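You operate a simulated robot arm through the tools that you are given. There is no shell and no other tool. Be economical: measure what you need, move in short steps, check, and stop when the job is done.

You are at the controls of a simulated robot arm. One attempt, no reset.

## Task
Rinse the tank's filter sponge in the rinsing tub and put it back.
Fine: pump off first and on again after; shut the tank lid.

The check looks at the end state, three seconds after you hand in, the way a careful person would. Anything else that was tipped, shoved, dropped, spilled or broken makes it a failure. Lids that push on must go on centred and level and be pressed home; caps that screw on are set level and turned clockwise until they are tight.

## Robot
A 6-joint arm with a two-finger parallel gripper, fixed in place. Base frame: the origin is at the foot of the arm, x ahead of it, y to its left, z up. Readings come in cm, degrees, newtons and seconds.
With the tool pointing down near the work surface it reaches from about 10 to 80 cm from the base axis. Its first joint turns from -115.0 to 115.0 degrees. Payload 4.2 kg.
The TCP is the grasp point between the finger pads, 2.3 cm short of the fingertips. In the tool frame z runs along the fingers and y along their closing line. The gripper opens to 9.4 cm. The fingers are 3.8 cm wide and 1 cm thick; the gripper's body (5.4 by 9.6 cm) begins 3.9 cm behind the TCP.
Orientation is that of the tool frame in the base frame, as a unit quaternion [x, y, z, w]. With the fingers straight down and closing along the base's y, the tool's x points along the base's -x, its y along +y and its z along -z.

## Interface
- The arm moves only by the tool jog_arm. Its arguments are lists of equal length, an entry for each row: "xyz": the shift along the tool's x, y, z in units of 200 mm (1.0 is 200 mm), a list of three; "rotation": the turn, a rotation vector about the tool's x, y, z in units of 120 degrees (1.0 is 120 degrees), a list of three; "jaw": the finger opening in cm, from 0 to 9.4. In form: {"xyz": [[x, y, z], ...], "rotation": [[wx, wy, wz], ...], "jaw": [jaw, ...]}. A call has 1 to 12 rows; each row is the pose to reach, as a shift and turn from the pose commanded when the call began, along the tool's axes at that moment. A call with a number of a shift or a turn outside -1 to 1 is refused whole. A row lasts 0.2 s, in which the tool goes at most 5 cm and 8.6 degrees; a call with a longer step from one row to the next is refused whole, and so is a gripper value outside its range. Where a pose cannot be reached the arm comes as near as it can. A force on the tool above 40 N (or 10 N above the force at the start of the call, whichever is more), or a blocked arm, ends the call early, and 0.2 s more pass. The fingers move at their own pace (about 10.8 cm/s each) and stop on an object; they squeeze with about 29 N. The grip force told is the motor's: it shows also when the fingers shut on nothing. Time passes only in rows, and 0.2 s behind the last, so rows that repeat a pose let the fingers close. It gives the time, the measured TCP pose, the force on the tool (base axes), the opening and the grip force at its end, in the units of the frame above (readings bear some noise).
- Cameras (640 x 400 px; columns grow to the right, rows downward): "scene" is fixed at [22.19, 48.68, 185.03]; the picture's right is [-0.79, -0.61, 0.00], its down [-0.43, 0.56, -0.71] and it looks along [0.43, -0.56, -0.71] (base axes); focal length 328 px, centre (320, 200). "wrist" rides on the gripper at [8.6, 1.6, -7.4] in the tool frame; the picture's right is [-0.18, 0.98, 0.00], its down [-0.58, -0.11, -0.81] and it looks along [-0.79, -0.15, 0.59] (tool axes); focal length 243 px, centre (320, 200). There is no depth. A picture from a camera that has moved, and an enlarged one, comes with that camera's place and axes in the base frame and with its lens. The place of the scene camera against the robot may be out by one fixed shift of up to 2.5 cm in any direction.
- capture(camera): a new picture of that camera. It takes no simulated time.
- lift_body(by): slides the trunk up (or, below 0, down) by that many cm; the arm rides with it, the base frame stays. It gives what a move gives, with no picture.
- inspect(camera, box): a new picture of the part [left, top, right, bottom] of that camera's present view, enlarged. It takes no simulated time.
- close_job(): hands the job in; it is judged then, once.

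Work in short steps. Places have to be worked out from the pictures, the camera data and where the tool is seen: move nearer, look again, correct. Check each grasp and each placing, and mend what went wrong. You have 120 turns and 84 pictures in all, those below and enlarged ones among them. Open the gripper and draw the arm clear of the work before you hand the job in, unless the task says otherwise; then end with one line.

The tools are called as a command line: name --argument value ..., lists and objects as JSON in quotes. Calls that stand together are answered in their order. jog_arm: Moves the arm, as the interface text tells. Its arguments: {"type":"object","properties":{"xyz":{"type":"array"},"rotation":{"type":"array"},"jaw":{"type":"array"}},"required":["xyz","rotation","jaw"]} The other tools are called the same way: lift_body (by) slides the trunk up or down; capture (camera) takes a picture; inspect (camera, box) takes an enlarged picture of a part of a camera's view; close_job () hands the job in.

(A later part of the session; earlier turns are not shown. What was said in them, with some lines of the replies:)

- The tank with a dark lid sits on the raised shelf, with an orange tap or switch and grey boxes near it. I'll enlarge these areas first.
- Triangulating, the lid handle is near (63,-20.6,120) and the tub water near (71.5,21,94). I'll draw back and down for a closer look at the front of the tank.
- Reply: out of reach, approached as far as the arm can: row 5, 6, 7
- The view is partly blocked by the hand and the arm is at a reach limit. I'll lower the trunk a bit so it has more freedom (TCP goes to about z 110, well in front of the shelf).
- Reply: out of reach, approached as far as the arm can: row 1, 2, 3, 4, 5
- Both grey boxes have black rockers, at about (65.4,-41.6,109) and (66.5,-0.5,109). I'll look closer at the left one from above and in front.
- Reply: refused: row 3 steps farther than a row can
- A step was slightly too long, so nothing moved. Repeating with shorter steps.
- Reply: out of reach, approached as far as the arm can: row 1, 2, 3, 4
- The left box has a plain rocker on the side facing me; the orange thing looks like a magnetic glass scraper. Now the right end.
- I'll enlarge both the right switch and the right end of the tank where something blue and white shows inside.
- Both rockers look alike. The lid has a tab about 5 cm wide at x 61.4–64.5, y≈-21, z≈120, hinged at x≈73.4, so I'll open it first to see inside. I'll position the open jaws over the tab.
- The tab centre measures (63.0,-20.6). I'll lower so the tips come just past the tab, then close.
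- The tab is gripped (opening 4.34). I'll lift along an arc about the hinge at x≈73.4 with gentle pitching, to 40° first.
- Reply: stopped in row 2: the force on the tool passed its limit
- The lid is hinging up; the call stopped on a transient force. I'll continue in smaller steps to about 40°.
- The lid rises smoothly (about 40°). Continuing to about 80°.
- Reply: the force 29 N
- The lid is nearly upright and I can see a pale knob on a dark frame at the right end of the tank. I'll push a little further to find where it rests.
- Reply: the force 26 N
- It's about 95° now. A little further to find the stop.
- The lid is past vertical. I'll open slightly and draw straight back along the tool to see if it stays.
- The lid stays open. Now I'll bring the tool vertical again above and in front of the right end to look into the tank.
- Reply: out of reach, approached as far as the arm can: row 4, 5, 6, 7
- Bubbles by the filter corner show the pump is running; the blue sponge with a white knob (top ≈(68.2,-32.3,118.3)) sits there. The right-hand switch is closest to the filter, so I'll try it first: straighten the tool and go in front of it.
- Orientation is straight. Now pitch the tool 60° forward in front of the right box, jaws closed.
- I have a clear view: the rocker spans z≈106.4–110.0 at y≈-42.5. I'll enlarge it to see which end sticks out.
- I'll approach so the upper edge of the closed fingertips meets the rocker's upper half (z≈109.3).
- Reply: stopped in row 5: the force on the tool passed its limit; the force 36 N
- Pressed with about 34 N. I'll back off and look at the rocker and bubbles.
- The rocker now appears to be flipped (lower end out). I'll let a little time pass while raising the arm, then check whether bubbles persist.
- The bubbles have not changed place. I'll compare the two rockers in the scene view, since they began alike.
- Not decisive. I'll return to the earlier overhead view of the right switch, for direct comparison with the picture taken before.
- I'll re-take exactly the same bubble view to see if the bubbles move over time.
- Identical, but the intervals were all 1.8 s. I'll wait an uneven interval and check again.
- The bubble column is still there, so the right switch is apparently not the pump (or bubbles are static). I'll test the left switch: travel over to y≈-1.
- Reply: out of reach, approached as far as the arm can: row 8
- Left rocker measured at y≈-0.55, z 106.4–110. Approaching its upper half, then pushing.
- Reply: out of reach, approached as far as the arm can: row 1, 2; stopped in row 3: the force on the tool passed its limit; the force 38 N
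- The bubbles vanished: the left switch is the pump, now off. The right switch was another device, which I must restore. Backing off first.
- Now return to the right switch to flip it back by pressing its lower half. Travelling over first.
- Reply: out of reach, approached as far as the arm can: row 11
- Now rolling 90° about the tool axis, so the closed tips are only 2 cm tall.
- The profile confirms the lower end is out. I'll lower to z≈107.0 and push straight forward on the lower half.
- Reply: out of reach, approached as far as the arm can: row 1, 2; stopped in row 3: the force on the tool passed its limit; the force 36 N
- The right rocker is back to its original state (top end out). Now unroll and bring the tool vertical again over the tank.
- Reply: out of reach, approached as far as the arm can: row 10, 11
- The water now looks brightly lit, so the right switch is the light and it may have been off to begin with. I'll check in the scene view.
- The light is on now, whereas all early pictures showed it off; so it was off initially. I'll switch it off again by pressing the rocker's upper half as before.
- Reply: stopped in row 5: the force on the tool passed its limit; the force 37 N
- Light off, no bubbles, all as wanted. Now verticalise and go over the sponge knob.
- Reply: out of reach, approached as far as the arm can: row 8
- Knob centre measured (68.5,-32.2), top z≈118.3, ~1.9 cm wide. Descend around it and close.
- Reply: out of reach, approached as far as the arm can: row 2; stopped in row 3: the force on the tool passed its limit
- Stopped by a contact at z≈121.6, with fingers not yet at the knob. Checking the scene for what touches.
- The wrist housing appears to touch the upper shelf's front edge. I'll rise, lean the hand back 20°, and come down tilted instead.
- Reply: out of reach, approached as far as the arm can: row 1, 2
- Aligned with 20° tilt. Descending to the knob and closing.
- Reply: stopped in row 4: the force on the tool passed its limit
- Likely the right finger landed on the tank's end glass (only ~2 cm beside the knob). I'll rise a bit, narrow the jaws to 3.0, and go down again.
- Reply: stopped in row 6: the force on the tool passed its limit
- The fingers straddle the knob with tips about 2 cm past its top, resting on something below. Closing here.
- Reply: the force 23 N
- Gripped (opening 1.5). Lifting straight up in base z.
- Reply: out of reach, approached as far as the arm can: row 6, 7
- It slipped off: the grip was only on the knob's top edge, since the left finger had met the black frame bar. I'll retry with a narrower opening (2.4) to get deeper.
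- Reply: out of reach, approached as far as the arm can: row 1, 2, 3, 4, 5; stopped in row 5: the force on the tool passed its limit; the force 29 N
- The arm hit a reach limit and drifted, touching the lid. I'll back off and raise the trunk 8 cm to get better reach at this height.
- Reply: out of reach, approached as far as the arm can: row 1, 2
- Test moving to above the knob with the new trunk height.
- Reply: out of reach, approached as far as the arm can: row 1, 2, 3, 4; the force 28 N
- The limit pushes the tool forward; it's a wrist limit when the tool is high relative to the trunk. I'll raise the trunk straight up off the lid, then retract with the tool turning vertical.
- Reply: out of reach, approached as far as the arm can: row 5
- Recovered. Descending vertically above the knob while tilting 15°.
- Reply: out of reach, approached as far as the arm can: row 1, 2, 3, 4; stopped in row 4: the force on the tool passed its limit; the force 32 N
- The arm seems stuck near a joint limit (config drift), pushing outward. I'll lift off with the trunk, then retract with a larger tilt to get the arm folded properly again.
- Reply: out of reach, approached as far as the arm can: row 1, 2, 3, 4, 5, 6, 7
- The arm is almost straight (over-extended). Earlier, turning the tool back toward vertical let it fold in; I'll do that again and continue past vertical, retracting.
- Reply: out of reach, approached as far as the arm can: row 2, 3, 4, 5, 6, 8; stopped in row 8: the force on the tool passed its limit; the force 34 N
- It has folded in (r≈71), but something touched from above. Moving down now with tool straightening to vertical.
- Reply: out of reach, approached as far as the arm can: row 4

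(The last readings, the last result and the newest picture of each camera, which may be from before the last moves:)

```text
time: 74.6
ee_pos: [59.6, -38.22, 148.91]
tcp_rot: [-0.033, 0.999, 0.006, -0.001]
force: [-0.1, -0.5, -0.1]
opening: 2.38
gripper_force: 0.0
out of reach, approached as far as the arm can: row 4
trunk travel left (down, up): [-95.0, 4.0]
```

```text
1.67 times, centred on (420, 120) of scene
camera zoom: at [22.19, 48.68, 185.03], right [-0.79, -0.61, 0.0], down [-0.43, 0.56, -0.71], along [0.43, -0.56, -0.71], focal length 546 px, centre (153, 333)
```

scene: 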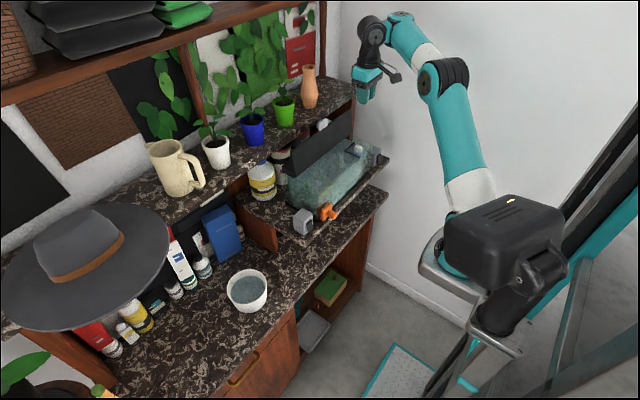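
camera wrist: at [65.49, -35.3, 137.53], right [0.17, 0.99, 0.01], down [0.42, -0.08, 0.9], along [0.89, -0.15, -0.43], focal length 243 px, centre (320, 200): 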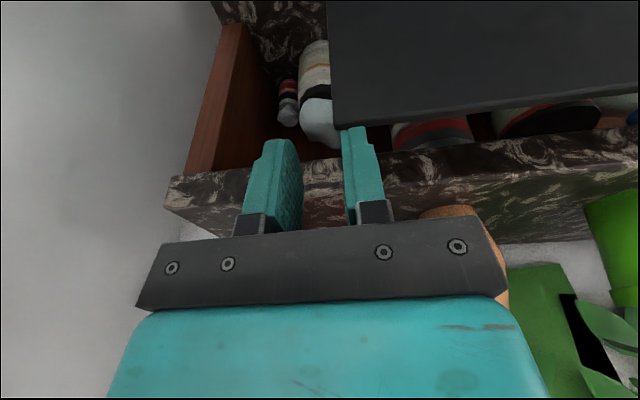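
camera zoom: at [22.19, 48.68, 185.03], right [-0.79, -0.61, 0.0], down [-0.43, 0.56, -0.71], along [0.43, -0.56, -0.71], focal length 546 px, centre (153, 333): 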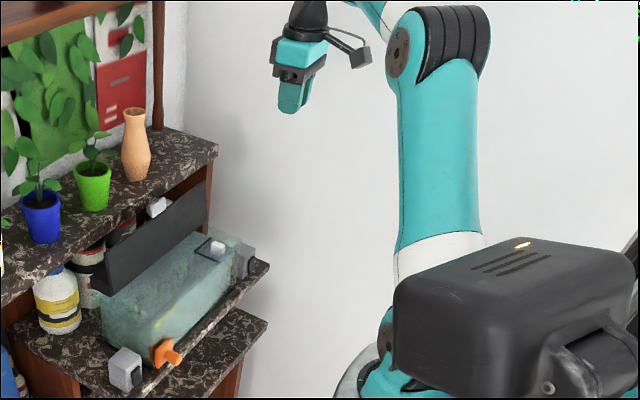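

The elbow is folded again. Now carefully move toward above the knob while correcting yaw.

jog_arm --xyz '[[0, 0.07, 0.15], [0, 0.14, 0.3], [0, 0.22, 0.45], [0, 0.25, 0.6], [0, 0.29, 0.75]]' --rotation '[[0, 0, 0.01], [0, 0, 0.02], [0, 0, 0.0317], [0, 0, 0.0317], [0, 0, 0.0317]]' --jaw '[2.4, 2.4, 2.4, 2.4, 2.4]'

```text
time: 75.8
ee_pos: [68.07, -37.21, 142.24]
tcp_rot: [-0.002, 1.0, 0.008, -0.004]
force: [0.2, -0.2, 0.0]
opening: 2.38
gripper_force: 0.0
out of reach, approached as far as the arm can: row 1, 2, 3, 4, 5
trunk travel left (down, up): [-95.0, 4.0]
```

Descending again pushes outward. I'll go up and in toward the initial pose's relative position, where the arm was well folded, to recover the configuration.

jog_arm --xyz '[[0.05, 0.03, -0.15], [0.12, 0.08, -0.3], [0.22, 0.14, -0.42], [0.32, 0.22, -0.52], [0.42, 0.3, -0.6], [0.52, 0.38, -0.65], [0.62, 0.44, -0.68], [0.7, 0.5, -0.7]]' --rotation '[[0, 0, 0], [0, 0, 0], [0, 0, 0], [0, 0, 0], [0, 0, 0], [0, 0, 0], [0, 0, 0], [0, 0, 0]]' --jaw '[2.4, 2.4, 2.4, 2.4, 2.4, 2.4, 2.4, 2.4]'

```text
time: 77.6
ee_pos: [53.92, -27.82, 156.79]
tcp_rot: [-0.001, 1.0, 0.004, 0.0]
force: [-0.5, -0.5, -0.5]
opening: 2.41
gripper_force: 0.1
out of reach, approached as far as the arm can: row 5
trunk travel left (down, up): [-95.0, 4.0]
```

Reached the initial-like pose. Test descending here.

jog_arm --xyz '[[0, 0, 0.2], [0, 0, 0.4], [0, 0, 0.6], [0, 0, 0.8], [0, 0, 1.0]]' --rotation '[[0, 0, 0], [0, 0, 0], [0, 0, 0], [0, 0, 0], [0, 0, 0]]' --jaw '[2.4, 2.4, 2.4, 2.4, 2.4]'

```text
time: 78.8
ee_pos: [53.89, -27.79, 136.86]
tcp_rot: [-0.001, 1.0, 0.005, 0.001]
force: [-0.5, 0.6, 0.2]
opening: 2.38
gripper_force: 0.1
out of reach, approached as far as the arm can: row 1, 2, 3
trunk travel left (down, up): [-95.0, 4.0]
```

Unstuck. Now out to above the knob with a slight 12° tilt.

jog_arm --xyz '[[-0.14, -0.046, 0.06], [-0.28, -0.092, 0.12], [-0.42, -0.138, 0.18], [-0.56, -0.184, 0.24], [-0.69, -0.23, 0.3]]' --rotation '[[0, -0.02, 0], [0, -0.04, 0], [0, -0.06, 0], [0, -0.08, 0], [0.0, -0.1, 0]]' --jaw '[2.4, 2.4, 2.4, 2.4, 2.4]'

capture --camera "wrist"

```text
time: 80.0
ee_pos: [67.75, -32.15, 130.73]
tcp_rot: [-0.001, 0.994, 0.006, 0.105]
force: [0.0, 0.1, -0.2]
opening: 2.39
gripper_force: 0.0
trunk travel left (down, up): [-95.0, 4.0]
```

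```text
15 pictures are left
camera wrist: at [57.76, -30.74, 136.27], right [0.18, 0.98, 0.05], down [0.4, -0.12, 0.91], along [0.9, -0.14, -0.42], focal length 243 px, centre (320, 200)
```

wrist: 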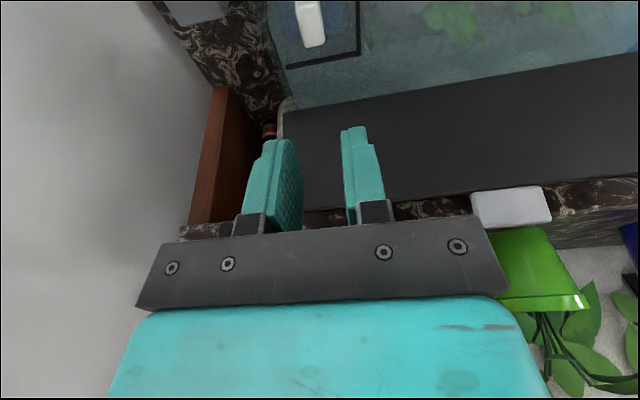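

No reach problems now. Descending onto the knob with the jaws at 2.5.

jog_arm --xyz '[[0.022, -0.0125, 0.133], [0.044, -0.0125, 0.267], [0.065, -0.0125, 0.4], [0.085, -0.0125, 0.52], [0.095, -0.0125, 0.58], [0.102, -0.0125, 0.625], [0.1086, -0.0125, 0.667]]' --rotation '[[0.0058, 0, 0], [0.0058, 0, 0], [0.0058, 0, 0], [0.0058, 0, 0], [0.0058, 0, 0], [0.0058, 0, 0], [0.0058, 0, 0]]' --jaw '[2.5, 2.5, 2.5, 2.5, 2.5, 2.5, 2.5]'

inspect --camera "wrist" --box '[200, 60, 440, 230]'

```text
time: 81.5
ee_pos: [68.62, -32.41, 118.56]
tcp_rot: [-0.001, 0.994, -0.004, 0.111]
force: [0.2, 0.1, 20.1]
opening: 2.52
gripper_force: 0.2
trunk travel left (down, up): [-95.0, 4.0]
stopped in row 7: the force on the tool passed its limit (the readings are from after the stop); the commanded pose is now the measured one
```

```text
2.35 times, centred on (320, 145) of wrist
camera zoom: at [58.59, -30.85, 123.96], right [0.18, 0.98, 0.03], down [0.39, -0.1, 0.92], along [0.9, -0.15, -0.4], focal length 571 px, centre (320, 329)
```

zoom: 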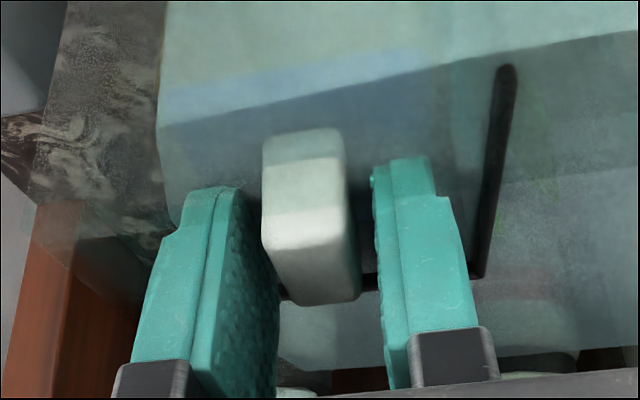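

The fingertips bottom out on the sponge top, so the knob stands only ~2 cm proud. I'll straighten the tool to vertical for fuller pad overlap, press lightly, and close.

jog_arm --xyz '[[-0.011, 0, -0.05], [0.0, -0.002, -0.05], [0.005, -0.002, -0.02], [0.01, -0.002, 0.0], [0.016, -0.002, 0.012], [0.016, -0.002, 0.012], [0.016, -0.002, 0.012], [0.016, -0.002, 0.012]]' --rotation '[[0, 0.03, 0], [0, 0.07, 0], [0, 0.106, 0], [0, 0.106, 0], [0, 0.106, 0], [0, 0.106, 0], [0, 0.106, 0], [0, 0.106, 0]]' --jaw '[2.5, 2.5, 2.5, 2.5, 2.5, 0.3, 0.3, 0.3]'

```text
time: 83.3
ee_pos: [68.32, -32.3, 118.1]
tcp_rot: [-0.002, 1.0, -0.004, -0.001]
force: [4.6, 0.0, 34.2]
opening: 1.52
gripper_force: 28.9
trunk travel left (down, up): [-95.0, 4.0]
```

Gripped vertically at z 118.1. Lifting gently in small steps.

jog_arm --xyz '[[0, 0, -0.015], [0, 0, -0.03], [0, 0, -0.05], [0, 0, -0.07], [0, 0, -0.09], [0, 0, -0.12], [0, 0, -0.15]]' --rotation '[[0, 0, 0], [0, 0, 0], [0, 0, 0], [0, 0, 0], [0, 0, 0], [0, 0, 0], [0, 0, 0]]' --jaw '[0.3, 0.3, 0.3, 0.3, 0.3, 0.3, 0.3]'

```text
time: 84.9
ee_pos: [68.36, -32.36, 121.04]
tcp_rot: [0.0, 1.0, -0.002, -0.003]
force: [-0.3, 0.3, -0.3]
opening: 1.54
gripper_force: 29.2
trunk travel left (down, up): [-95.0, 4.0]
```

Held (opening 1.54). Continue up to z≈134 and look.

jog_arm --xyz '[[0, 0, -0.08], [0, 0, -0.18], [0, 0, -0.28], [0, 0, -0.38], [0, 0, -0.48], [0, 0, -0.58], [0, 0, -0.68]]' --rotation '[[0, 0, 0], [0, 0, 0], [0, 0, 0], [0, 0, 0], [0, 0, 0], [0, 0, 0], [0, 0, 0]]' --jaw '[0.3, 0.3, 0.3, 0.3, 0.3, 0.3, 0.3]'

capture --camera "scene"

```text
time: 86.5
ee_pos: [68.49, -32.39, 134.82]
tcp_rot: [-0.001, 1.0, -0.001, -0.003]
force: [0.3, -0.4, -0.1]
opening: 1.51
gripper_force: 29.2
trunk travel left (down, up): [-95.0, 4.0]
```

```text
13 pictures are left
```

scene: 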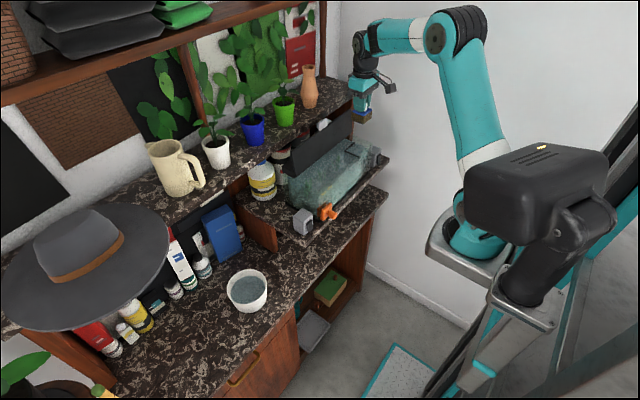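

The sponge (blue with a brown, dirty bottom) is out. Now carry it in front of the shelf toward the tub, staying near x≈62.

jog_arm --xyz '[[0.1, 0.15, 0], [0.2, 0.32, 0], [0.28, 0.52, 0], [0.32, 0.74, 0], [0.32, 0.97, 0]]' --rotation '[[0, 0, 0], [0, 0, 0], [0, 0, 0], [0, 0, 0], [0, 0, 0]]' --jaw '[0.3, 0.3, 0.3, 0.3, 0.3]'

jog_arm --xyz '[[0, 0.2, 0], [-0.02, 0.42, 0.02], [-0.05, 0.64, 0.08], [-0.08, 0.84, 0.18], [-0.12, 0.98, 0.32]]' --rotation '[[0, 0, 0], [0, 0, 0], [0, 0, 0], [0, 0, 0], [0, 0, 0]]' --jaw '[0.3, 0.3, 0.3, 0.3, 0.3]'

jog_arm --xyz '[[-0.04, 0.15, 0.1], [-0.1, 0.3, 0.2], [-0.16, 0.42, 0.35], [-0.22, 0.56, 0.5], [-0.26, 0.66, 0.65]]' --rotation '[[0, 0, 0], [0, 0, 0], [0, 0, 0], [0, 0, 0], [0, 0, 0]]' --jaw '[0.3, 0.3, 0.3, 0.3, 0.3]'

capture --camera "wrist"

```text
time: 87.7
ee_pos: [61.77, -12.99, 134.53]
tcp_rot: [-0.001, 1.0, -0.002, -0.004]
force: [0.3, -0.5, -0.5]
opening: 1.52
gripper_force: 29.6
trunk travel left (down, up): [-95.0, 4.0]
```

```text
time: 88.9
ee_pos: [64.08, 6.49, 127.97]
tcp_rot: [0.0, 1.0, -0.002, -0.003]
force: [-0.4, -0.6, 1.0]
opening: 1.52
gripper_force: 28.7
trunk travel left (down, up): [-95.0, 4.0]
```

```text
time: 90.1
ee_pos: [69.69, 19.51, 114.85]
tcp_rot: [0.0, 1.0, -0.002, -0.003]
force: [0.5, -0.6, -0.3]
opening: 1.52
gripper_force: 28.6
trunk travel left (down, up): [-95.0, 4.0]
```

```text
12 pictures are left
camera wrist: at [61.11, 21.21, 122.32], right [0.18, 0.98, -0.01], down [0.59, -0.1, 0.8], along [0.79, -0.15, -0.6], focal length 243 px, centre (320, 200)
```

wrist: 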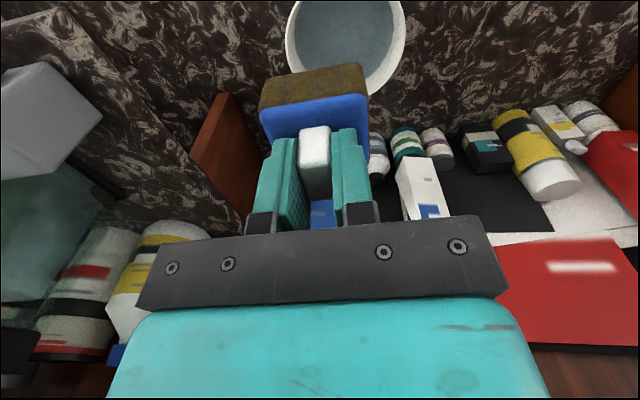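

The tub rim is centred near (71,21.4), diameter ~11.8 cm. Moving over it and lowering the sponge into the water.

jog_arm --xyz '[[-0.07, 0.095, 0.05], [-0.07, 0.095, 0.2], [-0.07, 0.095, 0.35], [-0.07, 0.095, 0.5], [-0.07, 0.095, 0.62], [-0.07, 0.095, 0.72], [-0.07, 0.095, 0.8], [-0.07, 0.095, 0.84]]' --rotation '[[0, 0, 0], [0, 0, 0], [0, 0, 0], [0, 0, 0], [0, 0, 0], [0, 0, 0], [0, 0, 0], [0, 0, 0]]' --jaw '[0.3, 0.3, 0.3, 0.3, 0.3, 0.3, 0.3, 0.3]'

capture --camera "wrist"

```text
time: 91.9
ee_pos: [70.84, 21.51, 98.22]
tcp_rot: [0.0, 1.0, -0.002, -0.004]
force: [-0.3, -0.1, -0.9]
opening: 1.51
gripper_force: 29.0
trunk travel left (down, up): [-95.0, 4.0]
```

```text
11 pictures are left
camera wrist: at [62.24, 23.08, 105.63], right [0.18, 0.98, -0.01], down [0.59, -0.1, 0.8], along [0.79, -0.15, -0.6], focal length 243 px, centre (320, 200)
```

wrist: 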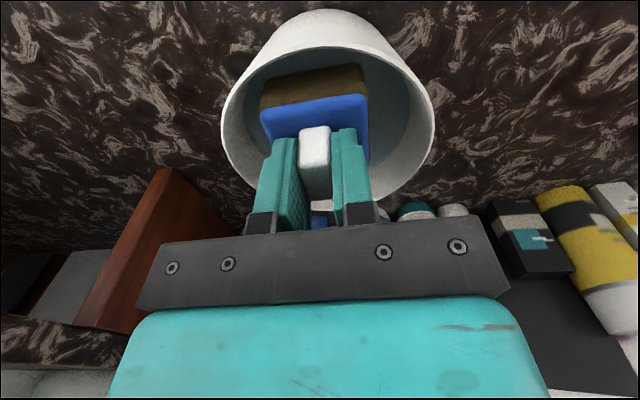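

The sponge is inside the rim, centred. Dip deeper and swish up and down a few times.

jog_arm --xyz '[[0, 0, 0.05], [0, 0, 0.1], [0, 0, 0.13], [0, 0, 0.1], [0, 0, 0.04], [0, 0, 0.0], [0, 0, 0.06], [0, 0, 0.13], [0, 0, 0.06], [0, 0, 0.0], [0, 0, 0.06], [0, 0, 0.12]]' --rotation '[[0, 0, 0], [0, 0, 0], [0, 0, 0], [0, 0, 0], [0, 0, 0], [0, 0, 0], [0, 0, 0], [0, 0, 0], [0, 0, 0], [0, 0, 0], [0, 0, 0], [0, 0, 0]]' --jaw '[0.3, 0.3, 0.3, 0.3, 0.3, 0.3, 0.3, 0.3, 0.3, 0.3, 0.3, 0.3]'

capture --camera "wrist"

```text
time: 94.5
ee_pos: [70.6, 21.68, 95.55]
tcp_rot: [0.0, 1.0, -0.003, -0.004]
force: [-0.1, -0.2, -0.1]
opening: 1.51
gripper_force: 28.5
trunk travel left (down, up): [-95.0, 4.0]
```

```text
10 pictures are left
camera wrist: at [62.1, 23.2, 103.14], right [0.18, 0.98, -0.01], down [0.59, -0.1, 0.8], along [0.79, -0.15, -0.6], focal length 243 px, centre (320, 200)
```

wrist: 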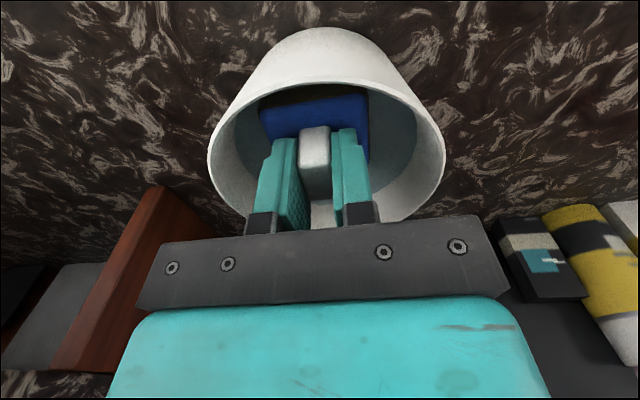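

The rim is near z 93.5, so the sponge is only partly in the water. I'll go deeper (TCP ~91.5), shift 0.4 cm left to centre, and swish more.

jog_arm --xyz '[[0, 0.02, 0.05], [0, 0.02, 0.1], [0, 0.02, 0.15], [0, 0.02, 0.2], [0, 0.02, 0.2], [0, 0.02, 0.1], [0, 0.02, 0.02], [0, 0.02, 0.1], [0, 0.02, 0.19], [0, 0.02, 0.1], [0, 0.02, 0.19], [0, 0.02, 0.19]]' --rotation '[[0, 0, 0], [0, 0, 0], [0, 0, 0], [0, 0, 0], [0, 0, 0], [0, 0, 0], [0, 0, 0], [0, 0, 0], [0, 0, 0], [0, 0, 0], [0, 0, 0], [0, 0, 0]]' --jaw '[0.3, 0.3, 0.3, 0.3, 0.3, 0.3, 0.3, 0.3, 0.3, 0.3, 0.3, 0.3]'

capture --camera "wrist"

```text
time: 95.3
ee_pos: [71.1, 22.22, 93.49]
tcp_rot: [0.0, 1.0, 0.0, 0.001]
force: [1.7, -0.1, 14.2]
opening: 1.52
gripper_force: 29.0
trunk travel left (down, up): [-95.0, 4.0]
stopped in row 4: the force on the tool passed its limit (the readings are from after the stop); the commanded pose is now the measured one
```

```text
9 pictures are left
camera wrist: at [62.43, 23.72, 100.8], right [0.18, 0.98, 0.0], down [0.58, -0.11, 0.81], along [0.79, -0.15, -0.59], focal length 243 px, centre (320, 200)
```

wrist: 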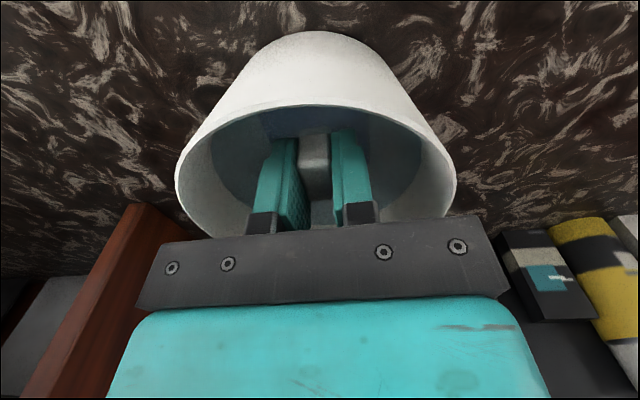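

The sponge reached the tub bottom and is fully under water. Swish gently above the bottom for a few seconds.

jog_arm --xyz '[[0, 0, -0.03], [0, 0, -0.08], [0, 0, -0.03], [0, 0.02, -0.03], [0, -0.02, -0.03], [0, 0.02, -0.03], [0, -0.02, -0.03], [0, 0, -0.1], [0, 0, -0.03], [0, 0, -0.1], [0, 0, -0.03], [0, 0, -0.03]]' --rotation '[[0, 0, 0], [0, 0, 0], [0, 0, 0], [0, 0, 0], [0, 0, 0], [0, 0, 0], [0, 0, 0], [0, 0, 0], [0, 0, 0], [0, 0, 0], [0, 0, 0], [0, 0, 0]]' --jaw '[0.3, 0.3, 0.3, 0.3, 0.3, 0.3, 0.3, 0.3, 0.3, 0.3, 0.3, 0.3]'

jog_arm --xyz '[[0, 0, -0.05], [0, 0, 0], [0, 0.02, 0], [0, -0.02, 0], [0, 0, -0.07], [0, 0, 0], [0, 0, -0.1], [0, 0, -0.2], [0, 0, -0.32], [0, 0, -0.46], [0, 0, -0.6], [0, 0, -0.7]]' --rotation '[[0, 0, 0], [0, 0, 0], [0, 0, 0], [0, 0, 0], [0, 0, 0], [0, 0, 0], [0, 0, 0], [0, 0, 0], [0, 0, 0], [0, 0, 0], [0, 0, 0], [0, 0, 0]]' --jaw '[0.3, 0.3, 0.3, 0.3, 0.3, 0.3, 0.3, 0.3, 0.3, 0.3, 0.3, 0.3]'

capture --camera "wrist"

```text
time: 97.9
ee_pos: [70.89, 22.04, 93.66]
tcp_rot: [0.001, 1.0, -0.002, -0.001]
force: [0.3, 0.7, 0.2]
opening: 1.52
gripper_force: 28.5
trunk travel left (down, up): [-95.0, 4.0]
```

```text
time: 100.5
ee_pos: [70.99, 22.14, 107.59]
tcp_rot: [0.0, 1.0, -0.002, -0.001]
force: [-0.8, -0.1, -0.6]
opening: 1.49
gripper_force: 29.2
trunk travel left (down, up): [-95.0, 4.0]
```

```text
8 pictures are left
camera wrist: at [62.4, 23.75, 115.09], right [0.18, 0.98, 0.0], down [0.58, -0.11, 0.8], along [0.79, -0.15, -0.59], focal length 243 px, centre (320, 200)
```

wrist: 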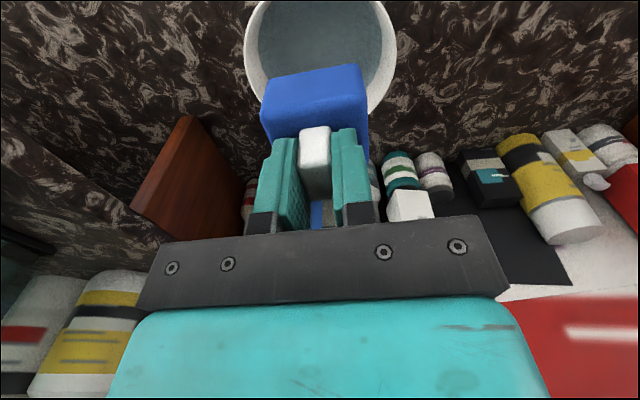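

The sponge is now clean blue all over. Carrying it back: up, then along in front of the shelf.

jog_arm --xyz '[[0, 0, -0.2], [0.03, -0.02, -0.42], [0.1, -0.08, -0.62], [0.2, -0.16, -0.8], [0.3, -0.3, -0.95], [0.38, -0.5, -1.0], [0.42, -0.72, -1.0], [0.44, -0.95, -1.0]]' --rotation '[[0, 0, 0], [0, 0, 0], [0, 0, 0], [0, 0, 0], [0, 0, 0], [0, 0, 0], [0, 0, 0], [0, 0, 0]]' --jaw '[0.3, 0.3, 0.3, 0.3, 0.3, 0.3, 0.3, 0.3]'

jog_arm --xyz '[[0, -0.2, -0.1], [0, -0.4, -0.25], [0, -0.62, -0.35], [0, -0.85, -0.35], [0, -1.0, -0.35]]' --rotation '[[0, 0, 0], [0, 0, 0], [0, 0, 0], [0, 0, 0], [0, 0, 0]]' --jaw '[0.3, 0.3, 0.3, 0.3, 0.3]'

```text
time: 102.3
ee_pos: [62.17, 3.16, 127.77]
tcp_rot: [-0.001, 1.0, -0.002, -0.002]
force: [-0.6, -0.1, -0.5]
opening: 1.55
gripper_force: 28.3
trunk travel left (down, up): [-95.0, 4.0]
```

```text
time: 103.5
ee_pos: [62.17, -16.72, 134.82]
tcp_rot: [-0.001, 1.0, -0.002, -0.002]
force: [0.5, 0.3, -0.5]
opening: 1.51
gripper_force: 29.2
trunk travel left (down, up): [-95.0, 4.0]
```

Now over the filter slot at the exact coordinates from the lift (68.37,-32.36), then descend.

jog_arm --xyz '[[-0.06, -0.18, 0], [-0.14, -0.38, 0], [-0.22, -0.58, 0], [-0.31, -0.782, 0], [-0.31, -0.782, 0.05]]' --rotation '[[0, 0, 0], [0, 0, 0], [0, 0, 0], [0, 0, 0], [0, 0, 0]]' --jaw '[0.3, 0.3, 0.3, 0.3, 0.3]'

```text
time: 104.7
ee_pos: [68.36, -32.29, 133.94]
tcp_rot: [0.0, 1.0, -0.003, -0.002]
force: [-0.1, 0.8, -0.3]
opening: 1.55
gripper_force: 28.5
trunk travel left (down, up): [-95.0, 4.0]
```

jog_arm --xyz '[[0, -0.003, 0.15], [0, -0.003, 0.3], [0, -0.003, 0.42], [0, -0.003, 0.52], [0, -0.003, 0.6], [0, -0.003, 0.66], [0, -0.003, 0.71], [0, -0.003, 0.75], [0, -0.003, 0.78], [0, -0.003, 0.795]]' --rotation '[[0, 0, 0], [0, 0, 0], [0, 0, 0], [0, 0, 0], [0, 0, 0], [0, 0, 0], [0, 0, 0], [0, 0, 0], [0, 0, 0], [0, 0, 0]]' --jaw '[0.3, 0.3, 0.3, 0.3, 0.3, 0.3, 0.3, 0.3, 0.3, 0.3]'

inspect --camera "wrist" --box '[200, 20, 440, 230]'

```text
time: 106.9
ee_pos: [68.46, -32.46, 118.23]
tcp_rot: [-0.001, 1.0, -0.003, 0.0]
force: [-1.2, 0.7, 19.6]
opening: 1.53
gripper_force: 29.1
trunk travel left (down, up): [-95.0, 4.0]
```

```text
1.90 times, centred on (320, 125) of wrist
camera zoom: at [59.94, -30.97, 125.72], right [0.18, 0.98, -0.01], down [0.58, -0.1, 0.81], along [0.79, -0.15, -0.59], focal length 462 px, centre (320, 343)
```

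zoom: 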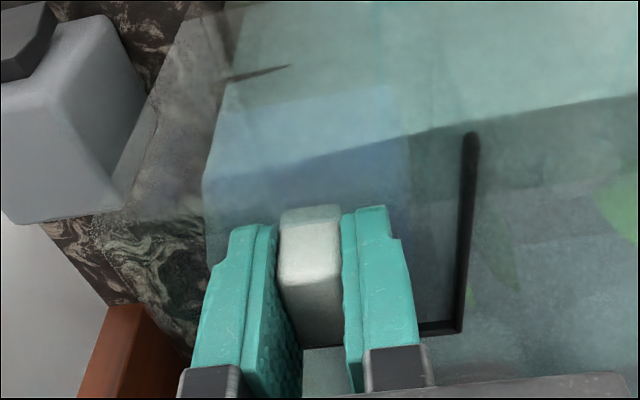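

Seated at the same depth as before (bottomed out at 118.2). Open a little and rise straight up.

jog_arm --xyz '[[0, 0, -0.01], [0, 0, -0.01], [0, 0, -0.1], [0, 0, -0.25], [0, 0, -0.4], [0, 0, -0.55], [0.1, 0.1, -0.7], [0.25, 0.25, -0.75]]' --rotation '[[0, 0, 0], [0, 0, 0], [0, 0, 0], [0, 0, 0], [0, 0, 0], [0, 0, 0], [0, 0, 0], [0, 0, 0]]' --jaw '[2.5, 2.5, 2.5, 2.5, 2.5, 2.5, 4, 7]'

capture --camera "wrist"

```text
time: 108.7
ee_pos: [63.46, -27.43, 133.09]
tcp_rot: [0.0, 1.0, -0.002, -0.002]
force: [0.9, -0.3, -0.1]
opening: 7.03
gripper_force: 0.1
trunk travel left (down, up): [-95.0, 4.0]
```

```text
6 pictures are left
camera wrist: at [54.93, -25.93, 140.49], right [0.18, 0.98, 0.0], down [0.58, -0.11, 0.8], along [0.79, -0.15, -0.59], focal length 243 px, centre (320, 200)
```

wrist: 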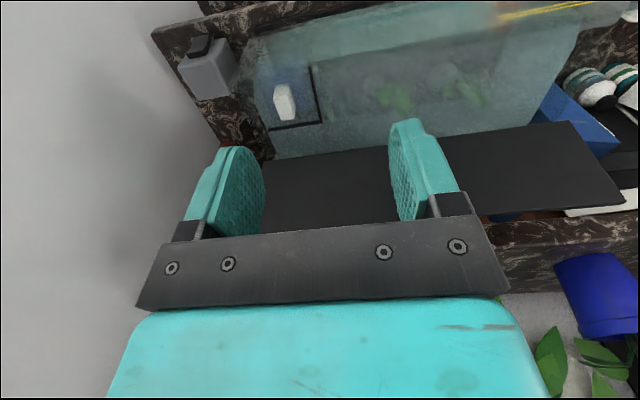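

The sponge sits in its slot. Now the lid: go to the pose from which I backed off the tab (67.2,-20.6,137.6, tilt 52.7°).

jog_arm --xyz '[[-0.01, 0.06, -0.06], [-0.03, 0.12, -0.12], [-0.06, 0.18, -0.18], [-0.1, 0.24, -0.22], [-0.13, 0.3, -0.22], [-0.16, 0.342, -0.224], [-0.186, 0.342, -0.224]]' --rotation '[[0, -0.063, 0], [0, -0.126, 0], [0, -0.189, 0], [0, -0.252, 0], [0, -0.315, 0], [0, -0.378, 0], [0, -0.439, 0]]' --jaw '[7, 7, 7, 7, 7, 7, 7]'

capture --camera "wrist"

```text
time: 110.3
ee_pos: [67.1, -20.61, 137.53]
tcp_rot: [0.0, 0.896, -0.002, 0.443]
force: [-0.5, 0.8, -0.1]
opening: 6.99
gripper_force: 0.0
trunk travel left (down, up): [-95.0, 4.0]
```

```text
5 pictures are left
camera wrist: at [55.93, -19.06, 135.02], right [0.11, 0.98, 0.14], down [-0.29, -0.1, 0.95], along [0.95, -0.15, 0.27], focal length 243 px, centre (320, 200)
```

wrist: 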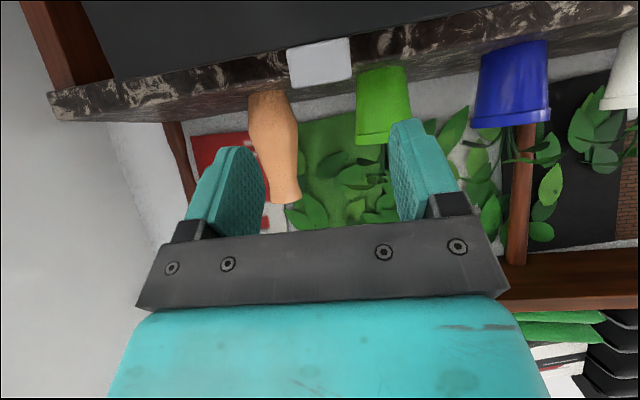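

The tab is where I left it, (76,-20.8,130.4). Advance 10 cm along the tool and close on it.

jog_arm --xyz '[[0, 0, 0.2], [0, 0, 0.38], [0, 0, 0.5], [0, 0, 0.5], [0, 0, 0.5], [0, 0, 0.5]]' --rotation '[[0, 0, 0], [0, 0, 0], [0, 0, 0], [0, 0, 0], [0, 0, 0], [0, 0, 0]]' --jaw '[7, 7, 7, 3, 3, 3]'

```text
time: 111.7
ee_pos: [75.16, -20.51, 131.44]
tcp_rot: [-0.001, 0.896, -0.002, 0.444]
force: [9.0, -1.9, 11.7]
opening: 4.37
gripper_force: 45.0
trunk travel left (down, up): [-95.0, 4.0]
```

Gripped. Swing the lid forward along the reverse of the opening path.

jog_arm --xyz '[[0.022, 0, -0.046], [0.0495, 0, -0.085], [0.0845, 0, -0.1365], [0.128, 0, -0.189], [0.182, 0, -0.219], [0.2455, 0, -0.253], [0.33, 0, -0.289], [0.413, 0, -0.3075], [0.467, 0, -0.314]]' --rotation '[[0, 0.018, 0], [0, 0.035, 0], [0, 0.0725, 0], [0, 0.106, 0], [0, 0.131, 0], [0, 0.164, 0], [0, 0.206, 0], [0, 0.252, 0], [0, 0.2725, 0]]' --jaw '[3, 3, 3, 3, 3, 3, 3, 3, 3]'

```text
time: 113.7
ee_pos: [64.48, -20.66, 127.91]
tcp_rot: [-0.001, 0.985, -0.001, 0.171]
force: [0.9, 0.3, 0.5]
opening: 3.0
gripper_force: 0.1
trunk travel left (down, up): [-95.0, 4.0]
```

The jaws closed to 3.0, so the tab slipped out. Look where the lid is.

capture --camera "wrist"

```text
4 pictures are left
camera wrist: at [53.79, -19.13, 131.87], right [0.17, 0.98, 0.06], down [0.28, -0.1, 0.96], along [0.95, -0.15, -0.29], focal length 243 px, centre (320, 200)
```

wrist: 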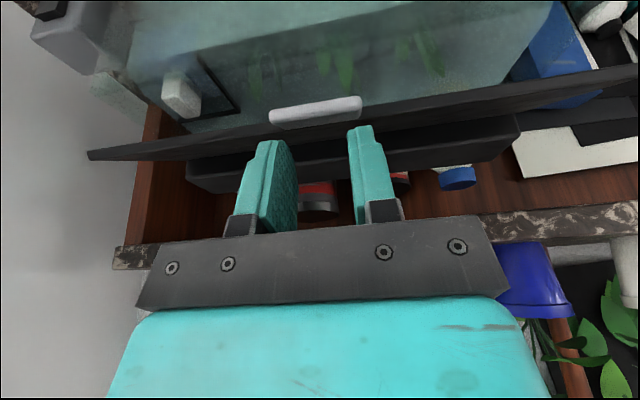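

The lid stands at about 25°, below the fingers. I'll make the tool vertical with jaws closed above its front, then press it down gently.

jog_arm --xyz '[[-0.03, 0, -0.03], [-0.06, 0, -0.03], [-0.09, 0, -0.02], [-0.09, 0, 0]]' --rotation '[[0, 0.05, 0], [0, 0.1, 0], [0, 0.164, 0], [0, 0.164, 0]]' --jaw '[0, 0, 0, 0]'

jog_arm --xyz '[[0, 0, 0.05], [0, 0, 0.1], [0, 0, 0.15], [0, 0, 0.2], [0, 0, 0.24], [0, 0, 0.27], [0, 0, 0.29], [0, 0, 0.31]]' --rotation '[[0, 0, 0], [0, 0, 0], [0, 0, 0], [0, 0, 0], [0, 0, 0], [0, 0, 0], [0, 0, 0], [0, 0, 0]]' --jaw '[0, 0, 0, 0, 0, 0, 0, 0]'

```text
time: 114.7
ee_pos: [66.05, -20.5, 128.38]
tcp_rot: [0.0, 1.0, -0.002, 0.0]
force: [0.1, 0.2, -0.5]
opening: 0.0
gripper_force: 29.0
trunk travel left (down, up): [-95.0, 4.0]
```

```text
time: 116.5
ee_pos: [66.18, -20.53, 122.43]
tcp_rot: [0.0, 1.0, -0.002, 0.002]
force: [-2.8, -1.0, 15.5]
opening: 0.0
gripper_force: 28.7
trunk travel left (down, up): [-95.0, 4.0]
```

15 N at tip z≈120.1. Push slightly further to confirm it's home.

jog_arm --xyz '[[0, 0, 0.015], [0, 0, 0.03], [0, 0, 0.04]]' --rotation '[[0, 0, 0], [0, 0, 0], [0, 0, 0]]' --jaw '[0, 0, 0]'

```text
time: 117.0
ee_pos: [66.12, -20.63, 122.35]
tcp_rot: [0.001, 1.0, -0.002, 0.006]
force: [-4.8, 1.5, 13.4]
opening: 0.01
gripper_force: 29.5
trunk travel left (down, up): [-95.0, 4.0]
stopped in row 2: the force on the tool passed its limit (the readings are from after the stop); the commanded pose is now the measured one
```

The lid is hard home. Now the pump: I'll go up and to the left switch's y, at a height where the arm can pitch horizontally, and later come down with the trunk.

jog_arm --xyz '[[0, 0, -0.2], [0.05, 0.1, -0.38], [0.12, 0.25, -0.53], [0.2, 0.4, -0.68], [0.28, 0.56, -0.82], [0.34, 0.72, -0.96], [0.38, 0.88, -1.0], [0.4, 1.0, -1.0]]' --rotation '[[0, 0.006, 0], [0, 0.006, 0], [0, 0.006, 0], [0, 0.006, 0], [0, 0.006, 0], [0, 0.006, 0], [0, 0.006, 0], [0, 0.006, 0]]' --jaw '[0, 0, 0, 0, 0, 0, 0, 0]'

jog_arm --xyz '[[0, 0.01, -0.2], [0, 0.01, -0.4], [0, 0.01, -0.6], [0, 0.01, -0.8], [0, 0.01, -1.0]]' --rotation '[[0, 0, 0], [0, 0, 0], [0, 0, 0], [0, 0, 0], [0, 0, 0]]' --jaw '[0, 0, 0, 0, 0]'

```text
time: 118.8
ee_pos: [57.93, -0.43, 141.93]
tcp_rot: [0.0, 1.0, -0.002, -0.003]
force: [-0.6, 0.5, 0.2]
opening: 0.0
gripper_force: 28.9
trunk travel left (down, up): [-95.0, 4.0]
```

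```text
time: 120.0
ee_pos: [58.25, -0.18, 162.3]
tcp_rot: [0.0, 1.0, -0.003, -0.002]
force: [0.5, 0.7, -0.5]
opening: 0.0
gripper_force: 28.9
trunk travel left (down, up): [-95.0, 4.0]
```

Reached without limits. Pitch to horizontal, then roll 90°.

jog_arm --xyz '[[0, 0, 0], [0, 0, 0], [0, 0, 0], [0, 0, 0], [0, 0, 0], [0, 0, 0], [0, 0, 0], [0, 0, 0], [0, 0, 0], [0, 0, 0], [0, 0, 0]]' --rotation '[[0, -0.0682, 0], [0, -0.1364, 0], [0, -0.2045, 0], [0, -0.2727, 0], [0, -0.3409, 0], [0, -0.4091, 0], [0, -0.4773, 0], [0, -0.5455, 0], [0, -0.6136, 0], [0, -0.6818, 0], [0, -0.75, 0]]' --jaw '[0, 0, 0, 0, 0, 0, 0, 0, 0, 0, 0]'

jog_arm --xyz '[[0, 0, 0], [0, 0, 0], [0, 0, 0], [0, 0, 0], [0, 0, 0], [0, 0, 0], [0, 0, 0], [0, 0, 0], [0, 0, 0], [0, 0, 0], [0, 0, 0]]' --rotation '[[0, 0, 0.0682], [0, 0, 0.1364], [0, 0, 0.2045], [0, 0, 0.2727], [0, 0, 0.3409], [0, 0, 0.4091], [0, 0, 0.4773], [0, 0, 0.5455], [0, 0, 0.6136], [0, 0, 0.6818], [0, 0, 0.75]]' --jaw '[0, 0, 0, 0, 0, 0, 0, 0, 0, 0, 0]'

```text
time: 122.4
ee_pos: [59.5, -2.05, 185.57]
tcp_rot: [-0.016, 0.82, 0.015, 0.572]
force: [-1.1, 0.9, 1.2]
opening: 0.01
gripper_force: 29.1
out of reach, approached as far as the arm can: row 2, 3, 4, 5, 6, 7, 8, 9, 10, 11
trunk travel left (down, up): [-95.0, 4.0]
```

```text
time: 124.8
ee_pos: [60.03, -2.21, 185.43]
tcp_rot: [0.57, 0.592, 0.414, 0.391]
force: [-0.3, -0.4, 0.8]
opening: 0.02
gripper_force: 28.5
trunk travel left (down, up): [-95.0, 4.0]
```

The pitching stalled at ~70° while the arm rose to z≈185, but the rolled, 70° pose is itself usable. I can bring it straight down with the trunk (joints frozen); first nudge it back and left.

jog_arm --xyz '[[0.045, -0.017, -0.045], [0.089, -0.034, -0.09]]' --rotation '[[0, 0, 0], [0, 0, 0]]' --jaw '[0, 0]'

```text
time: 125.4
ee_pos: [58.27, -0.59, 185.75]
tcp_rot: [0.57, 0.591, 0.414, 0.393]
force: [-0.4, 0.4, -0.3]
opening: 0.0
gripper_force: 28.9
out of reach, approached as far as the arm can: row 2
trunk travel left (down, up): [-95.0, 4.0]
```

Position good (58.3,-0.6). Lowering the trunk 72 cm, straight down in front of the shelf.

lift_body --by -72

capture --camera "wrist"

```text
refused: -72 is not a number from -40 to 40
```

```text
3 pictures are left
camera wrist: at [51.63, 7.64, 189.97], right [0.35, -0.18, 0.92], down [-0.77, -0.62, 0.17], along [0.54, -0.77, -0.35], focal length 243 px, centre (320, 200)
```

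wrist: 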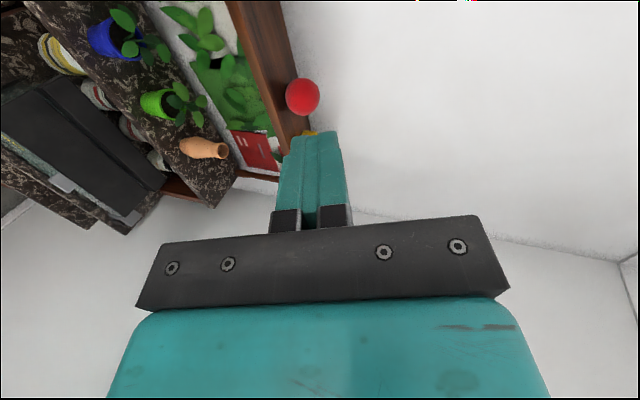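

The limit is 40 per call; splitting it. (The lid looks closed in this view.)

lift_body --by -40

lift_body --by -33

```text
time: 129.2
ee_pos: [58.33, -0.53, 145.78]
tcp_rot: [0.569, 0.591, 0.414, 0.393]
force: [-0.3, -0.2, 0.0]
opening: 0.0
gripper_force: 29.2
trunk travel left (down, up): [-55.0, 44.0]
```

```text
time: 132.5
ee_pos: [58.41, -0.53, 112.92]
tcp_rot: [0.57, 0.591, 0.414, 0.393]
force: [-0.6, -0.2, 0.0]
opening: 0.0
gripper_force: 29.1
trunk travel left (down, up): [-22.0, 77.0]
```

At (58.4,-0.5,112.9). Lower 5.7 cm with the trunk to the rocker's lower half, then push forward.

lift_body --by -5.7

jog_arm --xyz '[[-0.002, 0.0175, 0.0468], [-0.004, 0.035, 0.0936], [-0.006, 0.0525, 0.14], [-0.007, 0.0612, 0.164]]' --rotation '[[0, 0, 0], [0, 0, 0], [0, 0, 0], [0, 0, 0]]' --jaw '[0, 0, 0, 0]'

```text
time: 133.5
ee_pos: [58.4, -0.58, 107.24]
tcp_rot: [0.569, 0.591, 0.415, 0.393]
force: [-0.3, -0.3, 0.4]
opening: 0.01
gripper_force: 28.9
trunk travel left (down, up): [-16.3, 82.7]
```

```text
time: 134.5
ee_pos: [60.52, -1.96, 107.48]
tcp_rot: [0.57, 0.593, 0.414, 0.391]
force: [0.1, 0.8, -0.1]
opening: 0.01
gripper_force: 28.9
out of reach, approached as far as the arm can: row 1, 2, 3, 4
trunk travel left (down, up): [-16.3, 82.7]
```

Some drift at the reach limit; command further forward with a y correction.

jog_arm --xyz '[[0.02, 0.012, 0.03], [0.04, 0.024, 0.065], [0.066, 0.035, 0.0965], [0.066, 0.053, 0.145]]' --rotation '[[0, 0, 0], [0, 0, 0], [0, 0, 0], [0, 0, 0]]' --jaw '[0, 0, 0, 0]'

```text
time: 135.5
ee_pos: [61.81, -2.62, 108.03]
tcp_rot: [0.566, 0.597, 0.412, 0.393]
force: [-19.1, 1.3, -15.1]
opening: 0.01
gripper_force: 28.7
out of reach, approached as far as the arm can: row 1, 2, 3, 4
trunk travel left (down, up): [-16.3, 82.7]
stopped in row 4: the force on the tool passed its limit (the readings are from after the stop); the commanded pose is now the measured one
```

Contact with force (-19,·,-15). Check the bubbles in the scene.

inspect --camera "scene" --box '[280, 110, 400, 240]'

```text
3.08 times, centred on (340, 175) of scene
camera zoom: at [22.19, 48.68, 185.03], right [-0.79, -0.61, 0.0], down [-0.43, 0.56, -0.71], along [0.43, -0.56, -0.71], focal length 1009 px, centre (258, 277)
```

zoom: 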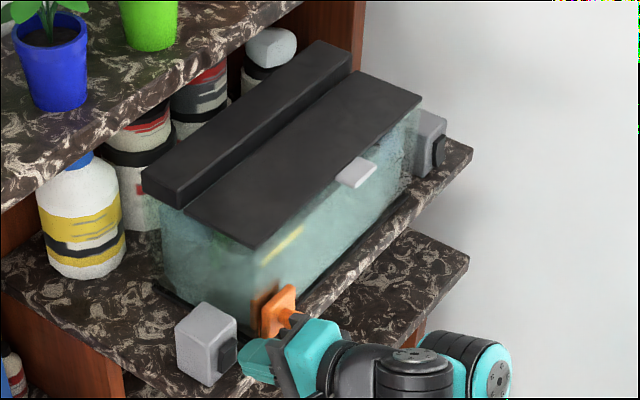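

The lid is closed and level. The press was too near the rocker's centre to be sure, and the arm is over-extended, drifting toward the orange scraper. I'll back off, go straight up with the trunk, and recover a folded configuration.

jog_arm --xyz '[[0.025, -0.0175, -0.0468], [0.05, -0.045, -0.12]]' --rotation '[[0, 0, 0], [0, 0, 0]]' --jaw '[0, 0]'

lift_body --by 40

lift_body --by 35

jog_arm --xyz '[[0, 0, 0], [0, 0, 0], [0, 0, 0], [0, 0, 0], [0, 0, 0], [0, 0, 0], [0, 0, 0], [0, 0, 0], [0, 0, 0], [0, 0, 0], [0, 0, 0]]' --rotation '[[0, 0, -0.0682], [0, 0, -0.1364], [0, 0, -0.2045], [0, 0, -0.2727], [0, 0, -0.3409], [0, 0, -0.4091], [0, 0, -0.4773], [0, 0, -0.5455], [0, 0, -0.6136], [0, 0, -0.6818], [0, 0, -0.75]]' --jaw '[0, 0, 0, 0, 0, 0, 0, 0, 0, 0, 0]'

```text
time: 136.1
ee_pos: [59.28, -1.81, 108.06]
tcp_rot: [0.567, 0.596, 0.412, 0.392]
force: [-0.6, -0.6, 0.3]
opening: 0.0
gripper_force: 29.2
trunk travel left (down, up): [-16.3, 82.7]
```

```text
time: 139.9
ee_pos: [59.31, -1.76, 147.88]
tcp_rot: [0.567, 0.596, 0.413, 0.392]
force: [0.0, -0.9, 1.0]
opening: 0.0
gripper_force: 29.0
trunk travel left (down, up): [-56.3, 42.7]
```

```text
time: 143.3
ee_pos: [59.22, -1.82, 183.15]
tcp_rot: [0.567, 0.597, 0.412, 0.391]
force: [0.0, 0.1, -0.7]
opening: 0.0
gripper_force: 29.1
trunk travel left (down, up): [-91.3, 7.7]
```

```text
time: 145.8
ee_pos: [59.26, -1.74, 182.98]
tcp_rot: [-0.023, 0.823, 0.014, 0.568]
force: [0.4, -0.3, 0.2]
opening: 0.0
gripper_force: 28.2
trunk travel left (down, up): [-91.3, 7.7]
```

Now turn the tool back to vertical while descending (reverse of the earlier stall).

jog_arm --xyz '[[0.1, 0, 0.024], [0.2, 0, 0.048], [0.3, 0.01, 0.072], [0.4, 0.01, 0.096], [0.5, 0.02, 0.12], [0.6, 0.02, 0.144], [0.7, 0.03, 0.168], [0.79, 0.03, 0.192], [0.88, 0.03, 0.215]]' --rotation '[[0, 0.064, 0], [0, 0.128, 0], [0, 0.192, 0], [0, 0.256, 0], [0, 0.32, 0], [0, 0.384, 0], [0, 0.448, 0], [0, 0.512, 0], [0, 0.577, 0]]' --jaw '[0, 0, 0, 0, 0, 0, 0, 0, 0]'

```text
time: 147.8
ee_pos: [57.19, -1.21, 165.09]
tcp_rot: [-0.02, 1.0, 0.003, 0.019]
force: [4.1, 10.4, -7.5]
opening: 0.02
gripper_force: 29.2
trunk travel left (down, up): [-91.3, 7.7]
stopped in row 9: the force on the tool passed its limit (the readings are from after the stop); the commanded pose is now the measured one
```

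Good. Descend to fold the elbow, correcting yaw.

jog_arm --xyz '[[0.0, 0, 0.15], [0, 0.01, 0.35], [0, 0.02, 0.55], [0.0, 0.03, 0.75], [0, 0.035, 0.95], [0.02, 0.035, 1.0]]' --rotation '[[0, 0.018, 0.019], [0, 0.018, 0.019], [0, 0.018, 0.019], [0, 0.018, 0.019], [0, 0.018, 0.019], [0, 0.018, 0.019]]' --jaw '[0, 0, 0, 0, 0, 0]'

```text
time: 149.2
ee_pos: [57.66, -0.47, 145.15]
tcp_rot: [-0.002, 1.0, 0.001, -0.001]
force: [-0.7, 0.6, 0.3]
opening: 0.0
gripper_force: 29.3
trunk travel left (down, up): [-91.3, 7.7]
```

Sane configuration again. Lower the trunk 34 cm, then pitch to 60° while rising a little.

lift_body --by -34

jog_arm --xyz '[[0, 0, -0.03], [0, 0, -0.06], [0, 0, -0.1], [0, 0, -0.13], [0, 0, -0.16], [0, 0, -0.18], [0, 0, -0.2], [0, 0, -0.2]]' --rotation '[[0, -0.0625, 0], [0, -0.125, 0], [0, -0.1875, 0], [0, -0.25, 0], [0, -0.3125, 0], [0, -0.375, 0], [0, -0.4375, 0], [0, -0.5, 0]]' --jaw '[0, 0, 0, 0, 0, 0, 0, 0]'

```text
time: 152.5
ee_pos: [57.59, -0.51, 111.2]
tcp_rot: [-0.002, 1.0, 0.002, -0.001]
force: [0.1, -0.1, -0.4]
opening: 0.0
gripper_force: 29.3
trunk travel left (down, up): [-57.3, 41.7]
```

```text
time: 154.3
ee_pos: [58.13, -0.02, 115.04]
tcp_rot: [0.0, 0.866, 0.002, 0.499]
force: [-0.3, -0.4, -0.1]
opening: 0.03
gripper_force: 29.3
out of reach, approached as far as the arm can: row 8
trunk travel left (down, up): [-57.3, 41.7]
```

Now roll 90° at 60° pitch.

jog_arm --xyz '[[0, 0, 0], [0, 0, 0], [0, 0, 0], [0, 0, 0], [0, 0, 0], [0, 0, 0], [0, 0, 0], [0, 0, 0], [0, 0, 0], [0, 0, 0], [0, 0, 0]]' --rotation '[[0, 0, 0.0682], [0, 0, 0.1364], [0, 0, 0.2045], [0, 0, 0.2727], [0, 0, 0.3409], [0, 0, 0.4091], [0, 0, 0.4773], [0, 0, 0.5455], [0, 0, 0.6136], [0, 0, 0.6818], [0, 0, 0.75]]' --jaw '[0, 0, 0, 0, 0, 0, 0, 0, 0, 0, 0]'

```text
time: 156.7
ee_pos: [58.03, -0.14, 115.01]
tcp_rot: [0.614, 0.612, 0.354, 0.35]
force: [0.5, 0.9, -0.4]
opening: 0.0
gripper_force: 29.0
trunk travel left (down, up): [-57.3, 41.7]
```

Lower 7.5 cm by trunk and push forward on the lower half.

lift_body --by -7.5

jog_arm --xyz '[[-0.02, 0.025, 0.0433], [-0.02, 0.05, 0.0866], [-0.02, 0.075, 0.13], [-0.02, 0.0875, 0.152], [-0.02, 0.1, 0.173], [-0.02, 0.1125, 0.195], [-0.02, 0.12, 0.208]]' --rotation '[[0, 0, 0], [0, 0, 0], [0, 0, 0], [0, 0, 0], [0, 0, 0], [0, 0, 0], [0, 0, 0]]' --jaw '[0, 0, 0, 0, 0, 0, 0]'

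```text
time: 157.8
ee_pos: [58.16, -0.11, 107.47]
tcp_rot: [0.613, 0.613, 0.354, 0.35]
force: [-0.4, -0.4, 0.4]
opening: 0.0
gripper_force: 29.4
trunk travel left (down, up): [-49.8, 49.2]
```

```text
time: 159.2
ee_pos: [61.8, -0.42, 107.54]
tcp_rot: [0.614, 0.615, 0.353, 0.348]
force: [-32.5, 0.2, 5.7]
opening: 0.0
gripper_force: 29.3
trunk travel left (down, up): [-49.8, 49.2]
stopped in row 6: the force on the tool passed its limit (the readings are from after the stop); the commanded pose is now the measured one
```

Firm press at x 61.8 with 32 N, like the one that worked before. Back off, raise 4.5 cm and check the rocker's profile.

jog_arm --xyz '[[0, -0.04, -0.07], [0, -0.095, -0.165]]' --rotation '[[0, 0, 0], [0, 0, 0]]' --jaw '[0, 0]'

lift_body --by 4.5

inspect --camera "wrist" --box '[240, 30, 400, 150]'

```text
time: 159.8
ee_pos: [58.33, -0.33, 107.51]
tcp_rot: [0.614, 0.614, 0.352, 0.348]
force: [0.4, -0.1, 0.4]
opening: 0.0
gripper_force: 29.2
trunk travel left (down, up): [-49.8, 49.2]
```

```text
time: 160.7
ee_pos: [58.29, -0.48, 112.06]
tcp_rot: [0.613, 0.614, 0.353, 0.35]
force: [-0.2, -0.1, 0.3]
opening: 0.0
gripper_force: 29.3
trunk travel left (down, up): [-54.3, 44.7]
```

```text
3.33 times, centred on (320, 90) of wrist
camera zoom: at [52.75, 8.06, 117.21], right [0.5, -0.19, 0.85], down [-0.75, -0.59, 0.31], along [0.44, -0.79, -0.43], focal length 809 px, centre (320, 567)
```

zoom: 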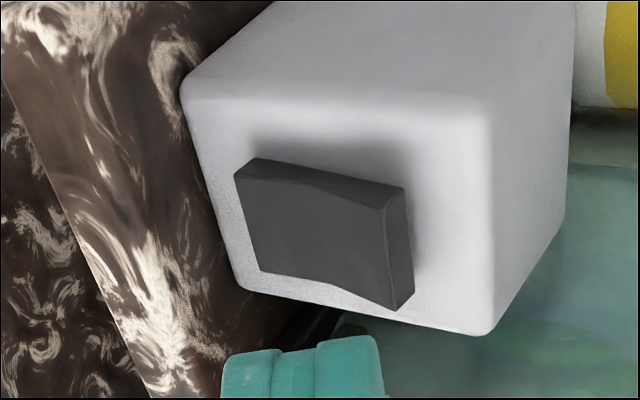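

The rocker's top end is out again: pump on, as at the start. Draw clear: raise with the trunk, open the gripper, and take a last look.

lift_body --by 35

jog_arm --xyz '[[0, 0, 0], [0, 0, 0], [0, 0, 0]]' --rotation '[[0, 0, 0], [0, 0, 0], [0, 0, 0]]' --jaw '[4, 8, 8]'

capture --camera "scene"

```text
time: 164.1
ee_pos: [58.36, -0.33, 146.98]
tcp_rot: [0.614, 0.614, 0.353, 0.349]
force: [0.3, 0.5, -0.5]
opening: 0.0
gripper_force: 29.5
trunk travel left (down, up): [-89.3, 9.7]
```

```text
time: 164.9
ee_pos: [58.21, -0.58, 147.06]
tcp_rot: [0.613, 0.614, 0.353, 0.35]
force: [0.2, -0.6, 0.1]
opening: 8.03
gripper_force: 0.0
trunk travel left (down, up): [-89.3, 9.7]
```

```text
0 pictures are left
```

scene: 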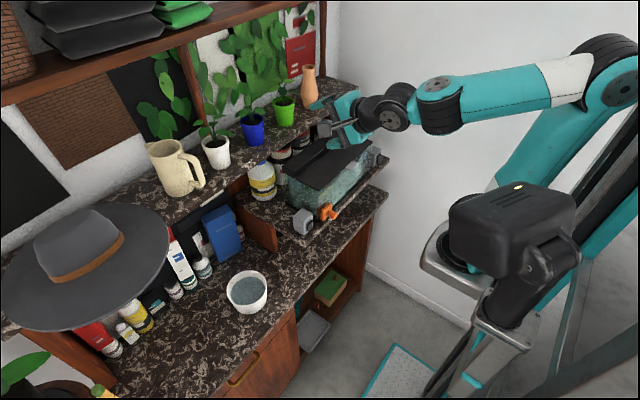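

Everything stands in its place: the lid is shut, the tub is undisturbed and the arm is clear with its gripper open. Handing in.

close_job

```text
The job is handed in.
```

The sponge came out of the tub clean and is back in its slot, the lid is pressed shut, and the pump is on again, judged from its rocker position because the closed lid hides the bubbles. While finding the pump switch I also switched the tank light on briefly; it is off again, as at the start.
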